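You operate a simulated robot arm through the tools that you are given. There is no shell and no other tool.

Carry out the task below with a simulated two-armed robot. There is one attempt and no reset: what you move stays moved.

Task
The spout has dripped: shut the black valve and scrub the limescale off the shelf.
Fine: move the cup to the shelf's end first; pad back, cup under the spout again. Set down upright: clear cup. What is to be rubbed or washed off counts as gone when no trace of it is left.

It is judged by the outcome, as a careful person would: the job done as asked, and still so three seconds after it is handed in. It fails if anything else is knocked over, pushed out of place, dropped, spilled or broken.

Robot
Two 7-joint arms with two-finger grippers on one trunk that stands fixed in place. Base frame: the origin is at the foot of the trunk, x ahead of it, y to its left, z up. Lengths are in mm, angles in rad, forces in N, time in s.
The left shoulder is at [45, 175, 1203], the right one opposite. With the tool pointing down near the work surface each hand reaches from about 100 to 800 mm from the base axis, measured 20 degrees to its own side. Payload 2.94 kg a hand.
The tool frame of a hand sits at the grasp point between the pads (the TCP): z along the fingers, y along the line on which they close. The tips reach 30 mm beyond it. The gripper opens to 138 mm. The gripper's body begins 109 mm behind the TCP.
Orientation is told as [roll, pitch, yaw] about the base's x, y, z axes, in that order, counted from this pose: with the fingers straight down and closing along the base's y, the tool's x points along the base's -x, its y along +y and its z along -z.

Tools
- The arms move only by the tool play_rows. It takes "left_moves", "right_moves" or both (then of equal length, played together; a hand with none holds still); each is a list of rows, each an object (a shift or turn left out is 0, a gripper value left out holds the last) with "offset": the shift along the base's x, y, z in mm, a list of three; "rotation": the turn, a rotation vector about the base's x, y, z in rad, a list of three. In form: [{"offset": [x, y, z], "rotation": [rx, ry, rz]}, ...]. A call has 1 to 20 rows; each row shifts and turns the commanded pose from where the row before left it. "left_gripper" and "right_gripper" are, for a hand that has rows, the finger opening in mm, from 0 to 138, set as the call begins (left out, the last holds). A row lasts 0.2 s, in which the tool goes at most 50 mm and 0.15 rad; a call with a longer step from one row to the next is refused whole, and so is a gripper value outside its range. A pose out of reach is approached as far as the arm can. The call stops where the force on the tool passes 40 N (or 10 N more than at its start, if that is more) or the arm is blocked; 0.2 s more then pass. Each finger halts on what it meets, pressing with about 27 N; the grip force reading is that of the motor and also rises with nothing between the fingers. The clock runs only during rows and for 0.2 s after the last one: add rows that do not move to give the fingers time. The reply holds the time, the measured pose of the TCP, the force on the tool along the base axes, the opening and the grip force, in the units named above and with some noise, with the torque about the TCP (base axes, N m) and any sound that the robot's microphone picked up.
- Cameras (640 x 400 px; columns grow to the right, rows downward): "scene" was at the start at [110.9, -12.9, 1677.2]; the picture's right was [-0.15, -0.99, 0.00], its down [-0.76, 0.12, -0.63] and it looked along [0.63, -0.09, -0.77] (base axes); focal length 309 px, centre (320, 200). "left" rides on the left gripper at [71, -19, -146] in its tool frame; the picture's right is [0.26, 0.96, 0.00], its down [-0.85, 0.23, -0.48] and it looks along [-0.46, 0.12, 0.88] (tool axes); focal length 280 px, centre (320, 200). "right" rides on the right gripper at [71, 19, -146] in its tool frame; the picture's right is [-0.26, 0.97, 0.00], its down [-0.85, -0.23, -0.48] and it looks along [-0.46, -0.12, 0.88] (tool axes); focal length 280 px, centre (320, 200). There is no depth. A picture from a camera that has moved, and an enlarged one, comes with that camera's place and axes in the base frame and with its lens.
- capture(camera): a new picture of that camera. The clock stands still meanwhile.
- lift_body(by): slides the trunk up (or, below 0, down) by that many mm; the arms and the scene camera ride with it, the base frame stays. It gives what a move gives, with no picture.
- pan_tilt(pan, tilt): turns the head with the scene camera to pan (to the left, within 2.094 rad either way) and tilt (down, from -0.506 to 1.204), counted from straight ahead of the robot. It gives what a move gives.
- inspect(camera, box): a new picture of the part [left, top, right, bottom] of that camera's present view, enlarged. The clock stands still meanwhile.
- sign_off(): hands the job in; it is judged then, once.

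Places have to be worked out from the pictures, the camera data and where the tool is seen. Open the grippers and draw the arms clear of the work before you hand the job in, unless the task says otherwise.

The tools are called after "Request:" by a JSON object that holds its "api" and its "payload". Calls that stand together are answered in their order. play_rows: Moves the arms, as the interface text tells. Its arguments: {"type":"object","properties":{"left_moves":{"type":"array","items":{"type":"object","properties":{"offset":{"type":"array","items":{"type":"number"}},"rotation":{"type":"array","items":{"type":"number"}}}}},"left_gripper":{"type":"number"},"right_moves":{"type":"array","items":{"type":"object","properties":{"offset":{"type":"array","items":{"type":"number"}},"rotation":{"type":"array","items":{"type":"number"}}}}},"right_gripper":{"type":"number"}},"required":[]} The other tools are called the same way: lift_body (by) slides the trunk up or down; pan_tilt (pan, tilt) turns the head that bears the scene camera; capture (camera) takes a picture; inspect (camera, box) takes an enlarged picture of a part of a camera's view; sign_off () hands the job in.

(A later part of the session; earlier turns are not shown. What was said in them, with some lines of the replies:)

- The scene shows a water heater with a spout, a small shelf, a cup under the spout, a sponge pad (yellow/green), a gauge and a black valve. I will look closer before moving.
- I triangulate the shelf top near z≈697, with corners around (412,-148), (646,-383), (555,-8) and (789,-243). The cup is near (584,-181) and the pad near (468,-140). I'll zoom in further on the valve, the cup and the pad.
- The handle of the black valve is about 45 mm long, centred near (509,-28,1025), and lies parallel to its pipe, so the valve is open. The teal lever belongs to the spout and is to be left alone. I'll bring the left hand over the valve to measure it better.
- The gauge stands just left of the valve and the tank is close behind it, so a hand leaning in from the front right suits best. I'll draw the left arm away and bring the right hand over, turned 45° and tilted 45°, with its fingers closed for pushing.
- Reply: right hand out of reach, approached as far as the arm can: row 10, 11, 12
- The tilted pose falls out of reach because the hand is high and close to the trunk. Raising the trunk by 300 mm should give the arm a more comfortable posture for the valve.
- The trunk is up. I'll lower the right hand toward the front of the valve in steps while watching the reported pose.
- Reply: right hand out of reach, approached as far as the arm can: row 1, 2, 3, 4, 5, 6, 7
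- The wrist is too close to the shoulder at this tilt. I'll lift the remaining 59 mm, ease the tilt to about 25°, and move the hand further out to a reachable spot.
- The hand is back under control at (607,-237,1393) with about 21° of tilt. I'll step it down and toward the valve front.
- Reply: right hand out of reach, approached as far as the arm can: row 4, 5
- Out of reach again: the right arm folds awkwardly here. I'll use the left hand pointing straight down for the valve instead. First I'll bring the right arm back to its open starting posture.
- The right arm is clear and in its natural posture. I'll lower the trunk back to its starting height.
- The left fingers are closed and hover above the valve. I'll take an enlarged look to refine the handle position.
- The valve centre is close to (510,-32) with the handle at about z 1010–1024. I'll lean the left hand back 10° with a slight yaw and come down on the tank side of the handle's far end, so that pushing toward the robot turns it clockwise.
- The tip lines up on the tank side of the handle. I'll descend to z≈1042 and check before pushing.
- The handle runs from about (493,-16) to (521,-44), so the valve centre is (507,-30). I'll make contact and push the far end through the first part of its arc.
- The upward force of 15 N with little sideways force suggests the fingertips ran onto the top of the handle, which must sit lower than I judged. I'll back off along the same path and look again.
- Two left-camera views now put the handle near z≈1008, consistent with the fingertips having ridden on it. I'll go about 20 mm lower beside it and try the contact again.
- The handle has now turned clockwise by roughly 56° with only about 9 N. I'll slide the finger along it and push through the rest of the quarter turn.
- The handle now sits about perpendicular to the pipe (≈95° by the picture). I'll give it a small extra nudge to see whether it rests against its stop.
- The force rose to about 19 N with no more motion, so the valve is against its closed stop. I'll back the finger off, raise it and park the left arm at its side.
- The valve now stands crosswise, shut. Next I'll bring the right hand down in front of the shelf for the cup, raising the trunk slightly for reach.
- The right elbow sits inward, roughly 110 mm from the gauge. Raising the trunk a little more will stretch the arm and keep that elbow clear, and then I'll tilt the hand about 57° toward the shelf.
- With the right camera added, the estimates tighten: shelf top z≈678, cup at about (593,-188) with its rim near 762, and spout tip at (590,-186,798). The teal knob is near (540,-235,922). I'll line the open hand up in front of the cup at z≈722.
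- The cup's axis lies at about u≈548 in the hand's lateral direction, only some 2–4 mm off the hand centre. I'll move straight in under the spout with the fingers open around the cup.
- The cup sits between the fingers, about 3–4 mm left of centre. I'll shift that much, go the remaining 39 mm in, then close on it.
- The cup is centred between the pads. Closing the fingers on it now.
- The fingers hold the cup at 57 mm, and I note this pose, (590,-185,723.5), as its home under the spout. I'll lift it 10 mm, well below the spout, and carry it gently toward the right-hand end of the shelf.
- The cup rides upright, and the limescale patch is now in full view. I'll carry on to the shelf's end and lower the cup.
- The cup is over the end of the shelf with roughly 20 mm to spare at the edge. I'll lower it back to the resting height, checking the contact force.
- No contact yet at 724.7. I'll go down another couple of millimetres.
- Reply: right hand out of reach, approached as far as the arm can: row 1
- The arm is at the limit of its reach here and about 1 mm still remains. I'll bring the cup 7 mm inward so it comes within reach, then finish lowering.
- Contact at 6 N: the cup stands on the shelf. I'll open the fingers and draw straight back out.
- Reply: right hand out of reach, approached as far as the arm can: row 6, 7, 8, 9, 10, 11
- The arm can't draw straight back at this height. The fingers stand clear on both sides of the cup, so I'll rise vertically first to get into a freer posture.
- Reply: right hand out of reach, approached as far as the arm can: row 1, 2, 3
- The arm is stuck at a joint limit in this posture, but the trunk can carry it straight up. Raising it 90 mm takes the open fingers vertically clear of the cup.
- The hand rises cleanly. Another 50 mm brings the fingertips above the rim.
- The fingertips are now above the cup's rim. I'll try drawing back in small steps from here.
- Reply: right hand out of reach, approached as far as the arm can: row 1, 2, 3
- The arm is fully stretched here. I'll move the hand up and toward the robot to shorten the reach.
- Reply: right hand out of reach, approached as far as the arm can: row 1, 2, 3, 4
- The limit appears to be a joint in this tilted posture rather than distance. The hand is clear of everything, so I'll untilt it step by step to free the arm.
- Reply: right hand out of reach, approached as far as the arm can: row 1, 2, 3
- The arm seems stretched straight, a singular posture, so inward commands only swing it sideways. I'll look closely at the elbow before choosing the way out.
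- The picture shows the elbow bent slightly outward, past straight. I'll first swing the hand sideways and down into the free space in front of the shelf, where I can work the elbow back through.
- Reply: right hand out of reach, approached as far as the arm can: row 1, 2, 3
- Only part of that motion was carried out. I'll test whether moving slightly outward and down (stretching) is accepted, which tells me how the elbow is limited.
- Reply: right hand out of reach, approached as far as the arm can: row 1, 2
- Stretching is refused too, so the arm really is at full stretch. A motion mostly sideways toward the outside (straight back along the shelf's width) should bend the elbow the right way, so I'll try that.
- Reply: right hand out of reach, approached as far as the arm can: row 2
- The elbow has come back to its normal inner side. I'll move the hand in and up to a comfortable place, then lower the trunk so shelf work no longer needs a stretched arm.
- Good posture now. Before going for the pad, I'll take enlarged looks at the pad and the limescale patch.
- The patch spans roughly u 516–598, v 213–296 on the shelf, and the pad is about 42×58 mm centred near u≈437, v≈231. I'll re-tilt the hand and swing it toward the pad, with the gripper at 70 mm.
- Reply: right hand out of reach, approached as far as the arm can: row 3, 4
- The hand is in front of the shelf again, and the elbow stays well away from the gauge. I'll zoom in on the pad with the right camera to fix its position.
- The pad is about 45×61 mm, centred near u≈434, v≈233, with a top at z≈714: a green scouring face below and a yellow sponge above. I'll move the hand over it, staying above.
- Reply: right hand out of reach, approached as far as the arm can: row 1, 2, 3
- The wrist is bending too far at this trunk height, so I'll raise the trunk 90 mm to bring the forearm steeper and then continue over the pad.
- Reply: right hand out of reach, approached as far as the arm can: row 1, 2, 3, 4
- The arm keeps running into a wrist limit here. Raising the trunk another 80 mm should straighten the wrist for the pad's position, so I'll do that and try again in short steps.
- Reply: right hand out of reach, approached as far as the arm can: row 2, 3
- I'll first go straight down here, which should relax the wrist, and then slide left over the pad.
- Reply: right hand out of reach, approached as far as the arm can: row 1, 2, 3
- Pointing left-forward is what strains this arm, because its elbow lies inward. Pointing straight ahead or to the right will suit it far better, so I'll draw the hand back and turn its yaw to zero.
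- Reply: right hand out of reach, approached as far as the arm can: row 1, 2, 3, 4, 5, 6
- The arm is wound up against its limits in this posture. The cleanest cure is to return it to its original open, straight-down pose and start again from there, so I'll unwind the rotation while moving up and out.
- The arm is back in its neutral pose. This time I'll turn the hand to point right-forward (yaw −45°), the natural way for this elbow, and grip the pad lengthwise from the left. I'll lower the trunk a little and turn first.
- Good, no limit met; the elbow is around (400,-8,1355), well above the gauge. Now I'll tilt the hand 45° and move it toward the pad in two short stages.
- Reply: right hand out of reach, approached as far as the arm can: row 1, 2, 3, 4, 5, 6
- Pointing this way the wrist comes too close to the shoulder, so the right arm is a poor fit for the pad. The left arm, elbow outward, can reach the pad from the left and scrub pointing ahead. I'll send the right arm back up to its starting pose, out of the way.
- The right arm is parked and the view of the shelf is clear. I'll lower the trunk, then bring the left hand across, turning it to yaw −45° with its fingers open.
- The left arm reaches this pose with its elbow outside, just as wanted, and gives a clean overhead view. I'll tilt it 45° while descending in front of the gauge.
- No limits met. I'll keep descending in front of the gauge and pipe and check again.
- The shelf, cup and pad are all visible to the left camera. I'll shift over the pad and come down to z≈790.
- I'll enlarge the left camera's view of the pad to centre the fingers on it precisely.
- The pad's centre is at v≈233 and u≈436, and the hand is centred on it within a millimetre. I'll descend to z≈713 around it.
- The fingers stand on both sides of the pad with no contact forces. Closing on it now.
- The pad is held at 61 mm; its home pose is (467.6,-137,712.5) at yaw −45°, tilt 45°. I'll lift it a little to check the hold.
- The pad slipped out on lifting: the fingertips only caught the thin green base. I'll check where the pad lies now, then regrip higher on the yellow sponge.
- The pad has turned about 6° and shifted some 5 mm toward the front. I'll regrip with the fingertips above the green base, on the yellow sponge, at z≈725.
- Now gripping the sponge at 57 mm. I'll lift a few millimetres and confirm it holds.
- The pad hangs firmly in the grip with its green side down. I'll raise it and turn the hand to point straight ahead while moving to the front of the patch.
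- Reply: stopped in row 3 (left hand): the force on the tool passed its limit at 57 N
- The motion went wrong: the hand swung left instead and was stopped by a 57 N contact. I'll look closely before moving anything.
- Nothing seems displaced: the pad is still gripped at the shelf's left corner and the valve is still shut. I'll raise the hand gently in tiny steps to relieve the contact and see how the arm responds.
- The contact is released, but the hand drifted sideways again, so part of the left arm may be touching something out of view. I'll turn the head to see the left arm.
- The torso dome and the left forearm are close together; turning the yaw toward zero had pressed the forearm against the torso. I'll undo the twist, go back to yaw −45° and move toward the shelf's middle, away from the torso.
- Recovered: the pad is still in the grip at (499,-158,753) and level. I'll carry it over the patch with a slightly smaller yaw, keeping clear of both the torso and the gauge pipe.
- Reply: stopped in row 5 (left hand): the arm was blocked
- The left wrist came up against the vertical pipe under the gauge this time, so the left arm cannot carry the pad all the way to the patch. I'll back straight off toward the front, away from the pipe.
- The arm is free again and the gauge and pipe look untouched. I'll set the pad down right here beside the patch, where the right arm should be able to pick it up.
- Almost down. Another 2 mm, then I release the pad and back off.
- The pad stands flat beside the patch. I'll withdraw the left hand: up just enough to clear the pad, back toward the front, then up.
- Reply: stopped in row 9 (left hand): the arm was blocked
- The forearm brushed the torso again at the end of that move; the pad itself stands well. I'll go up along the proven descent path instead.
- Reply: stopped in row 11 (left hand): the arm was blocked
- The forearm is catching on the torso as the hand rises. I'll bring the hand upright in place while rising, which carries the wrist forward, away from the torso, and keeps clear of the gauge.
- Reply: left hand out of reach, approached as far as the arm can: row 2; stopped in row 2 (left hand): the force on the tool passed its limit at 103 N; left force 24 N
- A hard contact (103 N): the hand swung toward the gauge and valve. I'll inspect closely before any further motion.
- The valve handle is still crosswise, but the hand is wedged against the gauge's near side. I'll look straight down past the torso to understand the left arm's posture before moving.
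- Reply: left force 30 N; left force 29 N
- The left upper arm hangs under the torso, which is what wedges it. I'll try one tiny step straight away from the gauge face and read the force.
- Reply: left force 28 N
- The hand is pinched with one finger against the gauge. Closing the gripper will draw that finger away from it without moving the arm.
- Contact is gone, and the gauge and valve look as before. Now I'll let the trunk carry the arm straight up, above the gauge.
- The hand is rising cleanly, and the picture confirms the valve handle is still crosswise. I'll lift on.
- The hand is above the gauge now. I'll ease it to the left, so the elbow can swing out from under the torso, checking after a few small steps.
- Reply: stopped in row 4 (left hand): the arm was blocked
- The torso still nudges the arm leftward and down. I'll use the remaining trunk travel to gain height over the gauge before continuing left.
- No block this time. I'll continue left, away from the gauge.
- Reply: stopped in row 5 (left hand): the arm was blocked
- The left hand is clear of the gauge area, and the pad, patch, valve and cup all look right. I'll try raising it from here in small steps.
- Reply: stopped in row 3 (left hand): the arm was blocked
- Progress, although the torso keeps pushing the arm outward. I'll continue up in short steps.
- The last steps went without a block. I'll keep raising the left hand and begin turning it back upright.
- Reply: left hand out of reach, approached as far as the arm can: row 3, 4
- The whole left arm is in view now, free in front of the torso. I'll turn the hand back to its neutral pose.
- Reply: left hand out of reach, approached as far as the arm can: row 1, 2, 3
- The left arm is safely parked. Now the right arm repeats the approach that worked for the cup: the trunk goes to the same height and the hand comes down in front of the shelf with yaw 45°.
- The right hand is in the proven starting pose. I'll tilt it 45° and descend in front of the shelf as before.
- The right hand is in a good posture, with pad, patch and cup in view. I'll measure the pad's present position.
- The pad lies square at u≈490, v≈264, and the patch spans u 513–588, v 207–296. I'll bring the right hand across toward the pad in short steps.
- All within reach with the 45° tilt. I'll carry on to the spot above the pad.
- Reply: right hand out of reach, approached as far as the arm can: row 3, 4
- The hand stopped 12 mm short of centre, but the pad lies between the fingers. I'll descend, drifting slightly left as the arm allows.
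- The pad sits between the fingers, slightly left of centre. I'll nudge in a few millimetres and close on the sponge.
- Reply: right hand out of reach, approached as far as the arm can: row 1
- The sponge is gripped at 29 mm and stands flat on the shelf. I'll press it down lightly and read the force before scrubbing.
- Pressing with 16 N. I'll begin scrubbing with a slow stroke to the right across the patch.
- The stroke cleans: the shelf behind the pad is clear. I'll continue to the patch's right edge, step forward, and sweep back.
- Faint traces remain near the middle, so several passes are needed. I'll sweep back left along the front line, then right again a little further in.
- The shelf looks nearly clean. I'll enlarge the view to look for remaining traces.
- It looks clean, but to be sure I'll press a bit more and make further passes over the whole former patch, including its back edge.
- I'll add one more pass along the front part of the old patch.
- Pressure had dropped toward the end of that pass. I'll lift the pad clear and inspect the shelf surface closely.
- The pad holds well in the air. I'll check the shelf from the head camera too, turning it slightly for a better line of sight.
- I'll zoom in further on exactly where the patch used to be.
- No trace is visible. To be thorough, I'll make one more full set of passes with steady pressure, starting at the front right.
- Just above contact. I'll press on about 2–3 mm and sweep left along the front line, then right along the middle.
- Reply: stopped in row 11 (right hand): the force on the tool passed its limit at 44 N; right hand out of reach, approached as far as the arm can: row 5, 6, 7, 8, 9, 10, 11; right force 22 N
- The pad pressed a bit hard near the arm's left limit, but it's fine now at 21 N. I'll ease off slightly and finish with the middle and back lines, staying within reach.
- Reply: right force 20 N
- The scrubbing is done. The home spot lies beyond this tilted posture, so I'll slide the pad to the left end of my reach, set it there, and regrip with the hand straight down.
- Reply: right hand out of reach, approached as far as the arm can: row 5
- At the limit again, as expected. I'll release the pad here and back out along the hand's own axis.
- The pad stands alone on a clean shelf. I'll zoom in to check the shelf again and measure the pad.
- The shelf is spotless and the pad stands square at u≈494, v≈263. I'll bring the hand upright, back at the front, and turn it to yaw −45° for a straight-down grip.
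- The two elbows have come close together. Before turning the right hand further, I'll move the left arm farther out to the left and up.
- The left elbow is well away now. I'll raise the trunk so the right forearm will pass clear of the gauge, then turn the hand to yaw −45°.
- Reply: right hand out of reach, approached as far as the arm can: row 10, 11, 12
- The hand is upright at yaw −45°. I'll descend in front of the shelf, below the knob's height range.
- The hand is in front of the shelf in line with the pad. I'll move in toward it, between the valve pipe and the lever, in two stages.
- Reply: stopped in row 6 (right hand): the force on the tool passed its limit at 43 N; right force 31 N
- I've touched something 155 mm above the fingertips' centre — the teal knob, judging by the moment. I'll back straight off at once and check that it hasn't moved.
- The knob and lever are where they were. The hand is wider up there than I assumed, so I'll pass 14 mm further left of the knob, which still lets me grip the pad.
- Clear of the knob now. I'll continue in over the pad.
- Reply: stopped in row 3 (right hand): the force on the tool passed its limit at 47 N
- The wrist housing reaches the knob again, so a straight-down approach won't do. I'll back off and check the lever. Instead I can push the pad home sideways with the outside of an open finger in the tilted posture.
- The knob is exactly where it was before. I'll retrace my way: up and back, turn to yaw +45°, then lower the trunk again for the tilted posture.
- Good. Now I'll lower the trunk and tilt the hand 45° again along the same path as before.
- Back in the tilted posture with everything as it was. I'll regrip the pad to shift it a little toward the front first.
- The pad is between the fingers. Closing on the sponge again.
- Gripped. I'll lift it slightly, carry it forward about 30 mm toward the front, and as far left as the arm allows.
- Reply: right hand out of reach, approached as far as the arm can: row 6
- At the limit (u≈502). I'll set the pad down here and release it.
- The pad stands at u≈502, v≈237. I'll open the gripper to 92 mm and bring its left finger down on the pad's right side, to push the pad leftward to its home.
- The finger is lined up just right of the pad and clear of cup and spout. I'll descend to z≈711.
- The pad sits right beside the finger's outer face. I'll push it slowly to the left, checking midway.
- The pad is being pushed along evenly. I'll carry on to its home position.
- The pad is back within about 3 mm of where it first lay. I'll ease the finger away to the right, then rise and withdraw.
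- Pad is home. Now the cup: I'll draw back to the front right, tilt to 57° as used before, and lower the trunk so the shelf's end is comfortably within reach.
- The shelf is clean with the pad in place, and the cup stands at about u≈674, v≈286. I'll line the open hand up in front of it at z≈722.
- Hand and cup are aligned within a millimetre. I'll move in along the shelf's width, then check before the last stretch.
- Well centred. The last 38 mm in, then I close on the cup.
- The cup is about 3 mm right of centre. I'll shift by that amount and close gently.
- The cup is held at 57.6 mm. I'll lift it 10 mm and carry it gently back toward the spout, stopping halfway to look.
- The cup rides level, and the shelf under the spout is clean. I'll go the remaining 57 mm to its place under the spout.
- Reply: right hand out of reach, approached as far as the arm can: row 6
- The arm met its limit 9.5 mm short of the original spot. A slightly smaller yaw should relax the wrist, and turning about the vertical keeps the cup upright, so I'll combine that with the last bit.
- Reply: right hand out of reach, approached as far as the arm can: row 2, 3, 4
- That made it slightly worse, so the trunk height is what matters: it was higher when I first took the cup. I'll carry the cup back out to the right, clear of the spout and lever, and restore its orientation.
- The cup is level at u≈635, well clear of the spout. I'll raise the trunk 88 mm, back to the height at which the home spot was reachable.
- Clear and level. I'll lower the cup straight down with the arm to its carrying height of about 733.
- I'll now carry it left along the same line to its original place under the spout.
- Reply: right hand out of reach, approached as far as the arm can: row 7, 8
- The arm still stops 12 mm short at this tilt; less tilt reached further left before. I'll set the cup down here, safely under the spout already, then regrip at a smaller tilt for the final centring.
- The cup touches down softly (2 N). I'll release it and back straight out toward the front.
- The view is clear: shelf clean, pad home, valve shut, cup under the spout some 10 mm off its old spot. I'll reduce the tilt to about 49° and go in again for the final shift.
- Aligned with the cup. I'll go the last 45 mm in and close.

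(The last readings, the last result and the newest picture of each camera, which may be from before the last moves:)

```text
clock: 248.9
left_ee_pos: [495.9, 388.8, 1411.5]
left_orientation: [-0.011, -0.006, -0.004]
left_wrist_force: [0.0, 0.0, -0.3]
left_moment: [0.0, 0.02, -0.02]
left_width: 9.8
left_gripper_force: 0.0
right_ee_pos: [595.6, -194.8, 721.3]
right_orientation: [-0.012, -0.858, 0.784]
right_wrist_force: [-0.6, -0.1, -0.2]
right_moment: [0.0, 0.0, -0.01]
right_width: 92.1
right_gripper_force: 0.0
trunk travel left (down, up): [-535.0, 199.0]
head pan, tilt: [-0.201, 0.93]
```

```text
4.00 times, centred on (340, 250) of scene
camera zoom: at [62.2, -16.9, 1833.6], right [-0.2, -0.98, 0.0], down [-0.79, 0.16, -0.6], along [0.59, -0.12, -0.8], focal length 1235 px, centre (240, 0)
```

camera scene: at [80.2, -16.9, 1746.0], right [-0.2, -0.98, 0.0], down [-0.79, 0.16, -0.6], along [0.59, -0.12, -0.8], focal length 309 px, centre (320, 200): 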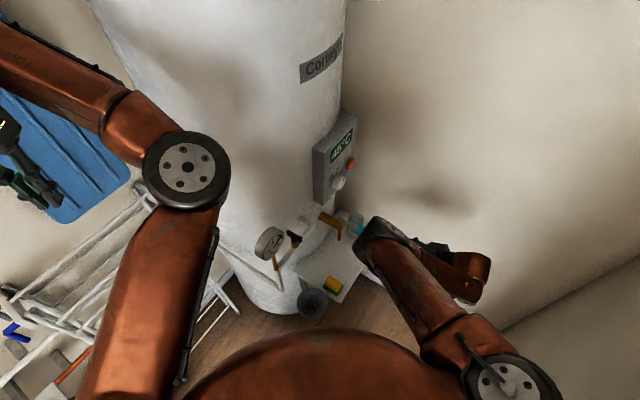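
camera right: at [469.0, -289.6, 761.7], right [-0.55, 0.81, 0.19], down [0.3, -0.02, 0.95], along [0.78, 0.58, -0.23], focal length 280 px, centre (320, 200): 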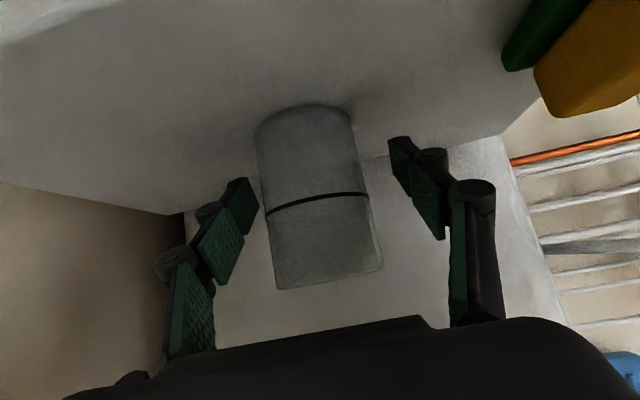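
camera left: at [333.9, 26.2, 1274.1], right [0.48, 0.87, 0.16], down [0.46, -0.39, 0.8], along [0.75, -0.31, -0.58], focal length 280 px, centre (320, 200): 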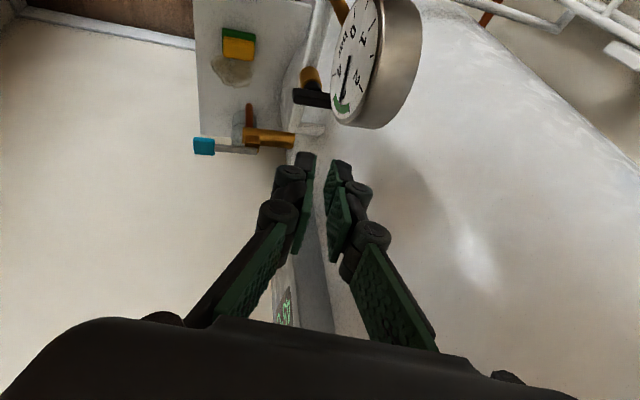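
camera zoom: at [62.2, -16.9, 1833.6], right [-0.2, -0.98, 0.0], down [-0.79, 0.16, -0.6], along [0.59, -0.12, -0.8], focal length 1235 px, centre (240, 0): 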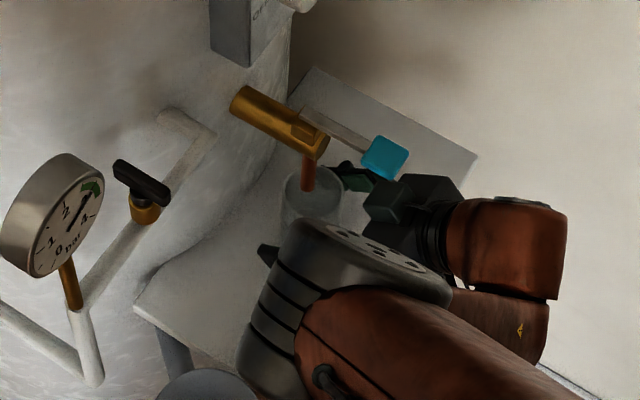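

Centred, with no contact elsewhere. Closing on the cup.

Request:
{"api": "play_rows", "payload": {"right_moves": [{"offset": [0, 0, 0]}, {"offset": [0, 0, 0]}, {"offset": [0, 0, 0]}, {"offset": [0, 0, 0]}], "right_gripper": 45}}

Request:
{"api": "play_rows", "payload": {"right_moves": [{"offset": [0, 0, 3]}, {"offset": [0, 0, 2]}, {"offset": [0, 0, 0]}]}}

```text
clock: 249.9
left_ee_pos: [496.1, 389.5, 1412.0]
left_orientation: [-0.013, -0.007, -0.002]
left_wrist_force: [-0.8, 1.5, -0.7]
left_moment: [0.01, 0.02, 0.0]
left_width: 9.7
left_gripper_force: 0.1
right_ee_pos: [595.5, -194.0, 720.9]
right_orientation: [-0.013, -0.857, 0.784]
right_wrist_force: [-0.6, 0.1, 1.0]
right_moment: [0.0, 0.02, -0.02]
right_width: 58.0
right_gripper_force: 27.2
trunk travel left (down, up): [-535.0, 199.0]
head pan, tilt: [-0.201, 0.93]
```

```text
clock: 250.7
left_ee_pos: [494.6, 388.8, 1411.4]
left_orientation: [-0.013, -0.007, -0.003]
left_wrist_force: [0.4, -0.7, -0.1]
left_moment: [0.02, -0.02, 0.01]
left_width: 10.0
left_gripper_force: 0.1
right_ee_pos: [596.5, -194.0, 726.5]
right_orientation: [-0.013, -0.857, 0.785]
right_wrist_force: [0.1, -0.3, -0.2]
right_moment: [0.03, -0.01, 0.03]
right_width: 57.5
right_gripper_force: 27.1
trunk travel left (down, up): [-535.0, 199.0]
head pan, tilt: [-0.201, 0.93]
```

Held and raised 5 mm. Now the last small shift to the original spot.

Request:
{"api": "play_rows", "payload": {"right_moves": [{"offset": [-2, 2.5, 0]}, {"offset": [-2, 3, 0]}, {"offset": [-2, 3, 0]}, {"offset": [0, 0, 0]}]}}

Request:
{"api": "capture", "payload": {"camera": "right"}}

```text
clock: 251.7
left_ee_pos: [496.0, 389.0, 1410.7]
left_orientation: [-0.012, -0.007, -0.002]
left_wrist_force: [-0.4, 0.2, -1.1]
left_moment: [0.04, -0.03, -0.03]
left_width: 9.9
left_gripper_force: 0.1
right_ee_pos: [590.7, -185.9, 726.6]
right_orientation: [-0.014, -0.856, 0.786]
right_wrist_force: [0.2, 0.1, -0.7]
right_moment: [-0.02, -0.01, -0.03]
right_width: 57.4
right_gripper_force: 26.9
trunk travel left (down, up): [-535.0, 199.0]
head pan, tilt: [-0.201, 0.93]
```

```text
taken
camera right: at [464.1, -282.1, 767.0], right [-0.55, 0.81, 0.19], down [0.3, -0.02, 0.96], along [0.78, 0.59, -0.23], focal length 280 px, centre (320, 200)
```

right: 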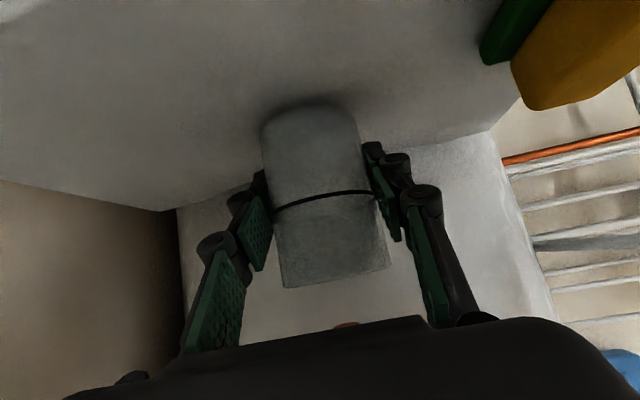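

Reached: (590.7,-185.9), the cup's original spot. I'll lower it onto the shelf.

Request:
{"api": "play_rows", "payload": {"right_moves": [{"offset": [0, 0, -2]}, {"offset": [0, 0, -2]}, {"offset": [0, 0, -1]}, {"offset": [0, 0, 0]}]}}

```text
clock: 252.7
left_ee_pos: [496.0, 389.7, 1412.8]
left_orientation: [-0.012, -0.009, -0.002]
left_wrist_force: [-0.4, -0.1, 0.2]
left_moment: [0.03, -0.01, 0.0]
left_width: 9.8
left_gripper_force: 0.0
right_ee_pos: [591.5, -187.3, 721.7]
right_orientation: [-0.016, -0.857, 0.785]
right_wrist_force: [-0.6, -0.6, 1.0]
right_moment: [0.05, 0.05, 0.02]
right_width: 57.8
right_gripper_force: 26.4
trunk travel left (down, up): [-535.0, 199.0]
head pan, tilt: [-0.201, 0.93]
```

Nearly touching (about 1 N). A last half millimetre, then I open the fingers.

Request:
{"api": "play_rows", "payload": {"right_moves": [{"offset": [0, 0, -0.7]}, {"offset": [0, 0, 0]}]}}

Request:
{"api": "play_rows", "payload": {"right_moves": [{"offset": [0, 0, 0]}, {"offset": [0, 0, 0]}, {"offset": [0, 0, 0]}, {"offset": [0, 0, 0]}], "right_gripper": 92}}

Request:
{"api": "capture", "payload": {"camera": "right"}}

```text
clock: 253.3
left_ee_pos: [495.6, 389.3, 1409.9]
left_orientation: [-0.011, -0.009, -0.001]
left_wrist_force: [0.6, -0.4, -0.7]
left_moment: [0.0, -0.02, 0.04]
left_width: 10.1
left_gripper_force: 0.0
right_ee_pos: [591.5, -186.5, 721.4]
right_orientation: [-0.012, -0.857, 0.782]
right_wrist_force: [-0.7, -0.8, -0.2]
right_moment: [0.02, -0.02, 0.02]
right_width: 57.7
right_gripper_force: 26.5
trunk travel left (down, up): [-535.0, 199.0]
head pan, tilt: [-0.201, 0.93]
```

```text
clock: 254.3
left_ee_pos: [495.5, 390.1, 1412.0]
left_orientation: [-0.01, -0.007, -0.002]
left_wrist_force: [0.6, -0.4, 0.1]
left_moment: [0.03, -0.02, 0.0]
left_width: 10.0
left_gripper_force: 0.1
right_ee_pos: [591.4, -185.6, 720.7]
right_orientation: [-0.011, -0.858, 0.785]
right_wrist_force: [-0.6, 0.4, -0.3]
right_moment: [0.02, -0.03, 0.01]
right_width: 92.2
right_gripper_force: 0.1
trunk travel left (down, up): [-535.0, 199.0]
head pan, tilt: [-0.201, 0.93]
```

```text
taken
camera right: at [464.7, -281.6, 762.0], right [-0.55, 0.81, 0.19], down [0.3, -0.02, 0.96], along [0.78, 0.59, -0.23], focal length 280 px, centre (320, 200)
```

right: 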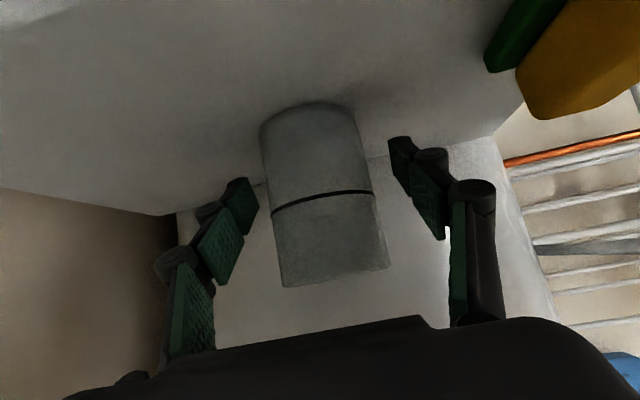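

The cup stands upright under the spout. I'll back straight out toward the front.

Request:
{"api": "play_rows", "payload": {"right_moves": [{"offset": [-6, -6, 0]}, {"offset": [-11, -11, 0]}, {"offset": [-13, -13, 0]}, {"offset": [-13, -13, 0]}, {"offset": [-13, -13, 0]}, {"offset": [-13, -13, 0]}, {"offset": [-13, -13, 0]}, {"offset": [-13, -13, 0]}, {"offset": [0, 0, 0]}]}}

Request:
{"api": "capture", "payload": {"camera": "right"}}

Request:
{"api": "inspect", "payload": {"camera": "scene", "box": [270, 200, 400, 310]}}

```text
clock: 256.3
left_ee_pos: [495.2, 389.4, 1411.6]
left_orientation: [-0.013, -0.006, -0.001]
left_wrist_force: [0.1, 0.5, 0.8]
left_moment: [-0.02, -0.01, 0.02]
left_width: 9.8
left_gripper_force: 0.0
right_ee_pos: [496.1, -282.7, 719.3]
right_orientation: [-0.012, -0.857, 0.785]
right_wrist_force: [0.3, 0.2, 0.5]
right_moment: [0.0, -0.01, 0.01]
right_width: 92.0
right_gripper_force: 0.0
trunk travel left (down, up): [-535.0, 199.0]
head pan, tilt: [-0.201, 0.93]
```

```text
taken
camera right: at [369.7, -378.5, 760.0], right [-0.55, 0.81, 0.19], down [0.3, -0.02, 0.95], along [0.78, 0.58, -0.23], focal length 280 px, centre (320, 200)
```

right: 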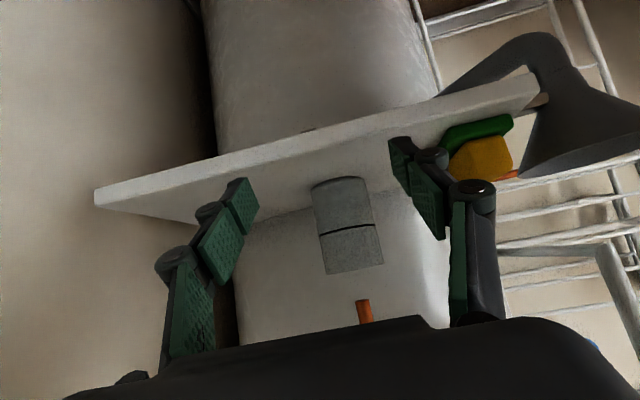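

```text
3.64 times, centred on (335, 255) of scene
camera zoom: at [62.5, -16.4, 1833.6], right [-0.2, -0.98, 0.0], down [-0.79, 0.16, -0.6], along [0.59, -0.12, -0.8], focal length 1123 px, centre (266, 0)
```

zoom: 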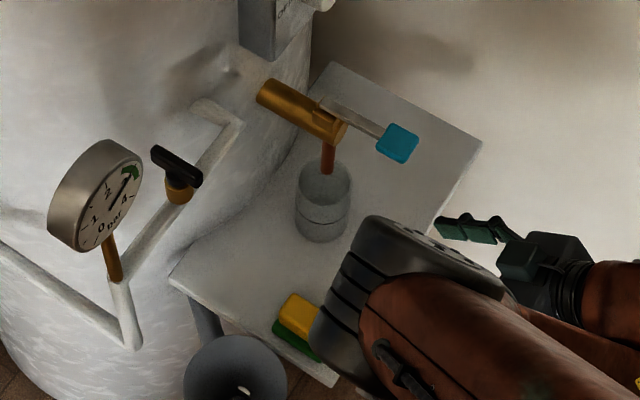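

Everything is in place. I'll draw the right arm back and up, bringing it upright, well away from the shelf.

Request:
{"api": "play_rows", "payload": {"right_moves": [{"offset": [-8, -14, 20]}, {"offset": [-8, -14, 28], "rotation": [-0.101, 0.101, 0]}, {"offset": [-6, -14, 30], "rotation": [-0.101, 0.101, 0]}, {"offset": [-4, -14, 30], "rotation": [-0.101, 0.101, 0]}, {"offset": [0, -14, 30], "rotation": [-0.101, 0.101, 0]}, {"offset": [0, -14, 30], "rotation": [-0.101, 0.101, 0]}, {"offset": [0, -10, 30], "rotation": [-0.101, 0.101, 0]}, {"offset": [0, 0, 0]}]}}

Request:
{"api": "capture", "payload": {"camera": "scene"}}

```text
clock: 258.1
left_ee_pos: [495.9, 388.6, 1412.7]
left_orientation: [-0.011, -0.007, -0.001]
left_wrist_force: [0.0, -1.2, -0.5]
left_moment: [0.01, -0.02, 0.0]
left_width: 9.9
left_gripper_force: 0.0
right_ee_pos: [469.0, -378.4, 919.0]
right_orientation: [-0.015, 0.001, 0.782]
right_wrist_force: [0.3, 0.9, 0.0]
right_moment: [0.01, -0.01, 0.02]
right_width: 92.2
right_gripper_force: 0.0
trunk travel left (down, up): [-535.0, 199.0]
head pan, tilt: [-0.201, 0.93]
```

```text
taken
camera scene: at [62.0, -17.5, 1833.6], right [-0.2, -0.98, 0.0], down [-0.79, 0.16, -0.6], along [0.59, -0.12, -0.8], focal length 309 px, centre (320, 200)
```

scene: 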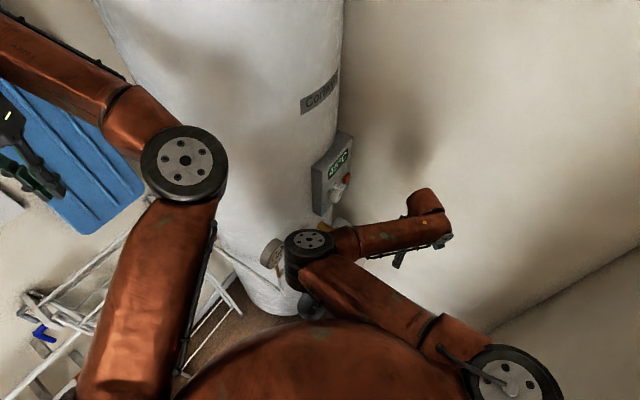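

The right hand is upright and clear of the shelf. I'll take it up to its starting pose and open the left gripper as well.

Request:
{"api": "play_rows", "payload": {"left_moves": [{"offset": [0, 0, 0]}, {"offset": [0, 0, 0]}, {"offset": [0, 0, 0]}, {"offset": [0, 0, 0]}, {"offset": [0, 0, 0]}, {"offset": [0, 0, 0]}, {"offset": [0, 0, 0]}, {"offset": [0, 0, 0]}, {"offset": [0, 0, 0]}, {"offset": [0, 0, 0]}, {"offset": [0, 0, 0]}, {"offset": [0, 0, 0]}, {"offset": [0, 0, 0]}, {"offset": [0, 0, 0]}, {"offset": [0, 0, 0]}], "left_gripper": 120, "right_moves": [{"offset": [6, -5, 40], "rotation": [0, 0, -0.131]}, {"offset": [6, -5, 40], "rotation": [0, 0, -0.131]}, {"offset": [6, -5, 40], "rotation": [0, 0, -0.131]}, {"offset": [6, -5, 40], "rotation": [0, 0, -0.131]}, {"offset": [6, -5, 40], "rotation": [0, 0, -0.131]}, {"offset": [6, -5, 40], "rotation": [0, 0, -0.131]}, {"offset": [6, -5, 40]}, {"offset": [6, -5, 40]}, {"offset": [6, -5, 40]}, {"offset": [6, -5, 40]}, {"offset": [6, -5, 40]}, {"offset": [6, -5, 40]}, {"offset": [6, -2, 40]}, {"offset": [5, 0, 40]}, {"offset": [0, 0, 0]}], "right_gripper": 120}}

Request:
{"api": "capture", "payload": {"camera": "scene"}}

Request:
{"api": "inspect", "payload": {"camera": "scene", "box": [255, 200, 395, 310]}}

Request:
{"api": "capture", "payload": {"camera": "right"}}

```text
clock: 261.3
left_ee_pos: [496.2, 388.9, 1411.5]
left_orientation: [-0.013, -0.006, -0.003]
left_wrist_force: [0.1, 0.1, -0.1]
left_moment: [-0.03, 0.0, 0.02]
left_width: 119.9
left_gripper_force: 0.0
right_ee_pos: [555.9, -436.3, 1479.9]
right_orientation: [-0.015, 0.001, -0.001]
right_wrist_force: [-0.3, 0.3, 0.9]
right_moment: [-0.01, 0.01, 0.02]
right_width: 120.0
right_gripper_force: 0.2
trunk travel left (down, up): [-535.0, 199.0]
head pan, tilt: [-0.201, 0.93]
```

```text
taken
camera scene: at [63.2, -16.7, 1833.6], right [-0.2, -0.98, 0.0], down [-0.79, 0.16, -0.6], along [0.58, -0.12, -0.8], focal length 309 px, centre (320, 200)
```

scene: 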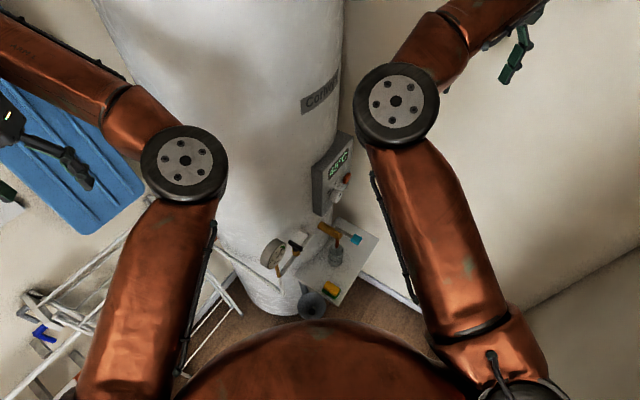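

```text
3.64 times, centred on (325, 255) of scene
camera zoom: at [63.2, -16.7, 1833.6], right [-0.2, -0.98, 0.0], down [-0.79, 0.16, -0.6], along [0.58, -0.12, -0.8], focal length 1123 px, centre (302, 0)
```

zoom: 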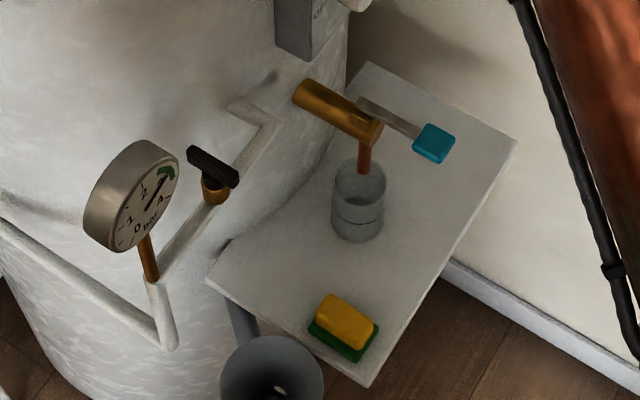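

```text
taken
camera right: at [484.4, -414.8, 1623.7], right [0.26, 0.96, -0.01], down [0.85, -0.23, 0.48], along [0.46, -0.14, -0.88], focal length 280 px, centre (320, 200)
```

right: 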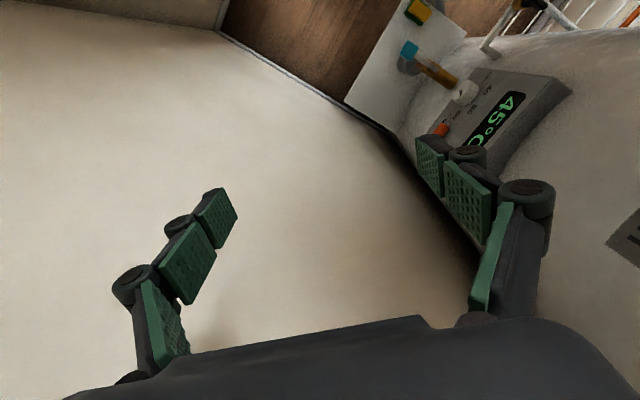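

The scene looks right: valve crosswise, shelf clean, pad home, cup under the spout, both arms clear and open. One last magnified check of the shelf and the valve.

Request:
{"api": "inspect", "payload": {"camera": "scene", "box": [305, 225, 375, 285]}}

Request:
{"api": "inspect", "payload": {"camera": "right", "box": [345, 0, 475, 110]}}

Request:
{"api": "inspect", "payload": {"camera": "scene", "box": [270, 225, 330, 270]}}

```text
6.67 times, centred on (340, 255) of scene
camera zoom: at [63.2, -16.7, 1833.6], right [-0.2, -0.98, 0.0], down [-0.79, 0.16, -0.6], along [0.58, -0.12, -0.8], focal length 2058 px, centre (187, -167)
```

zoom: 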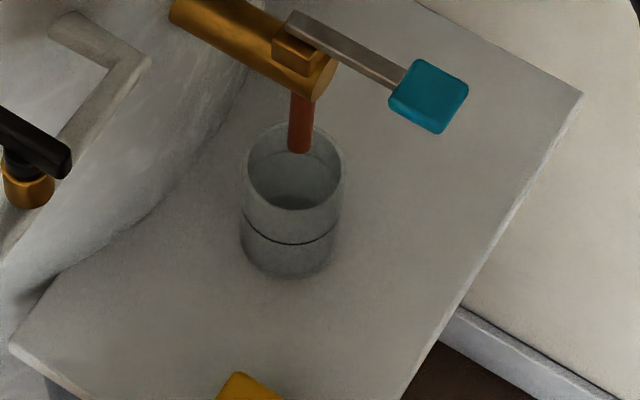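

```text
3.64 times, centred on (410, 55) of right
camera zoom: at [484.4, -414.8, 1623.7], right [0.26, 0.96, -0.01], down [0.85, -0.23, 0.48], along [0.46, -0.14, -0.88], focal length 1020 px, centre (-7, 727)
```

zoom: 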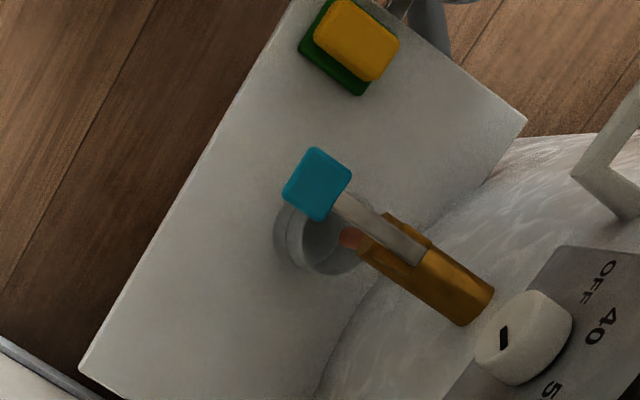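

```text
8.89 times, centred on (300, 248) of scene
camera zoom: at [63.2, -16.7, 1833.6], right [-0.2, -0.98, 0.0], down [-0.79, 0.16, -0.6], along [0.58, -0.12, -0.8], focal length 2744 px, centre (498, -222)
```

zoom: 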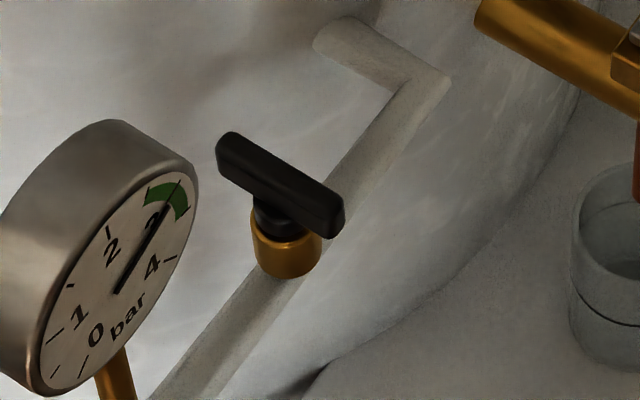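

The valve stands crosswise to its pipe, so it is shut. No limescale is visible on the shelf, the pad lies at its old place, and the cup stands upright under the spout. Both arms are clear with grippers open, so I hand the job in.

Request:
{"api": "sign_off", "payload": {}}

```text
The job is handed in.
```

The job is handed in: the black valve is shut, the limescale is scrubbed off, and the pad and cup are back in place.

- **Valve:** I turned the handle a quarter turn clockwise to its stop. The last close-up shows it still crosswise to the pipe.
- **Limescale:** I made several passes over the whole patch with the green side of the pad. Enlarged views from both cameras show no trace left.
- **Pad:** It lies within a few millimetres of where it started, green side down.
- **Cup:** It was moved to the shelf's end first. It now stands upright under the spout, about a millimetre from its original spot.

There was some unintended contact along the way:
- The left hand was pushed hard against the gauge once (103 N peak).
- The left wrist touched the pipe under the gauge.
- The left hand pressed the pad onto the shelf once with 57 N.
- The right hand brushed the teal knob twice (up to 47 N).

In the pictures afterwards the gauge, pipe, teal lever and valve handle look unmoved. The pad also slipped from the left hand on the first lift, but it stayed on the shelf.

Both grippers are open and the arms are clear of the work.
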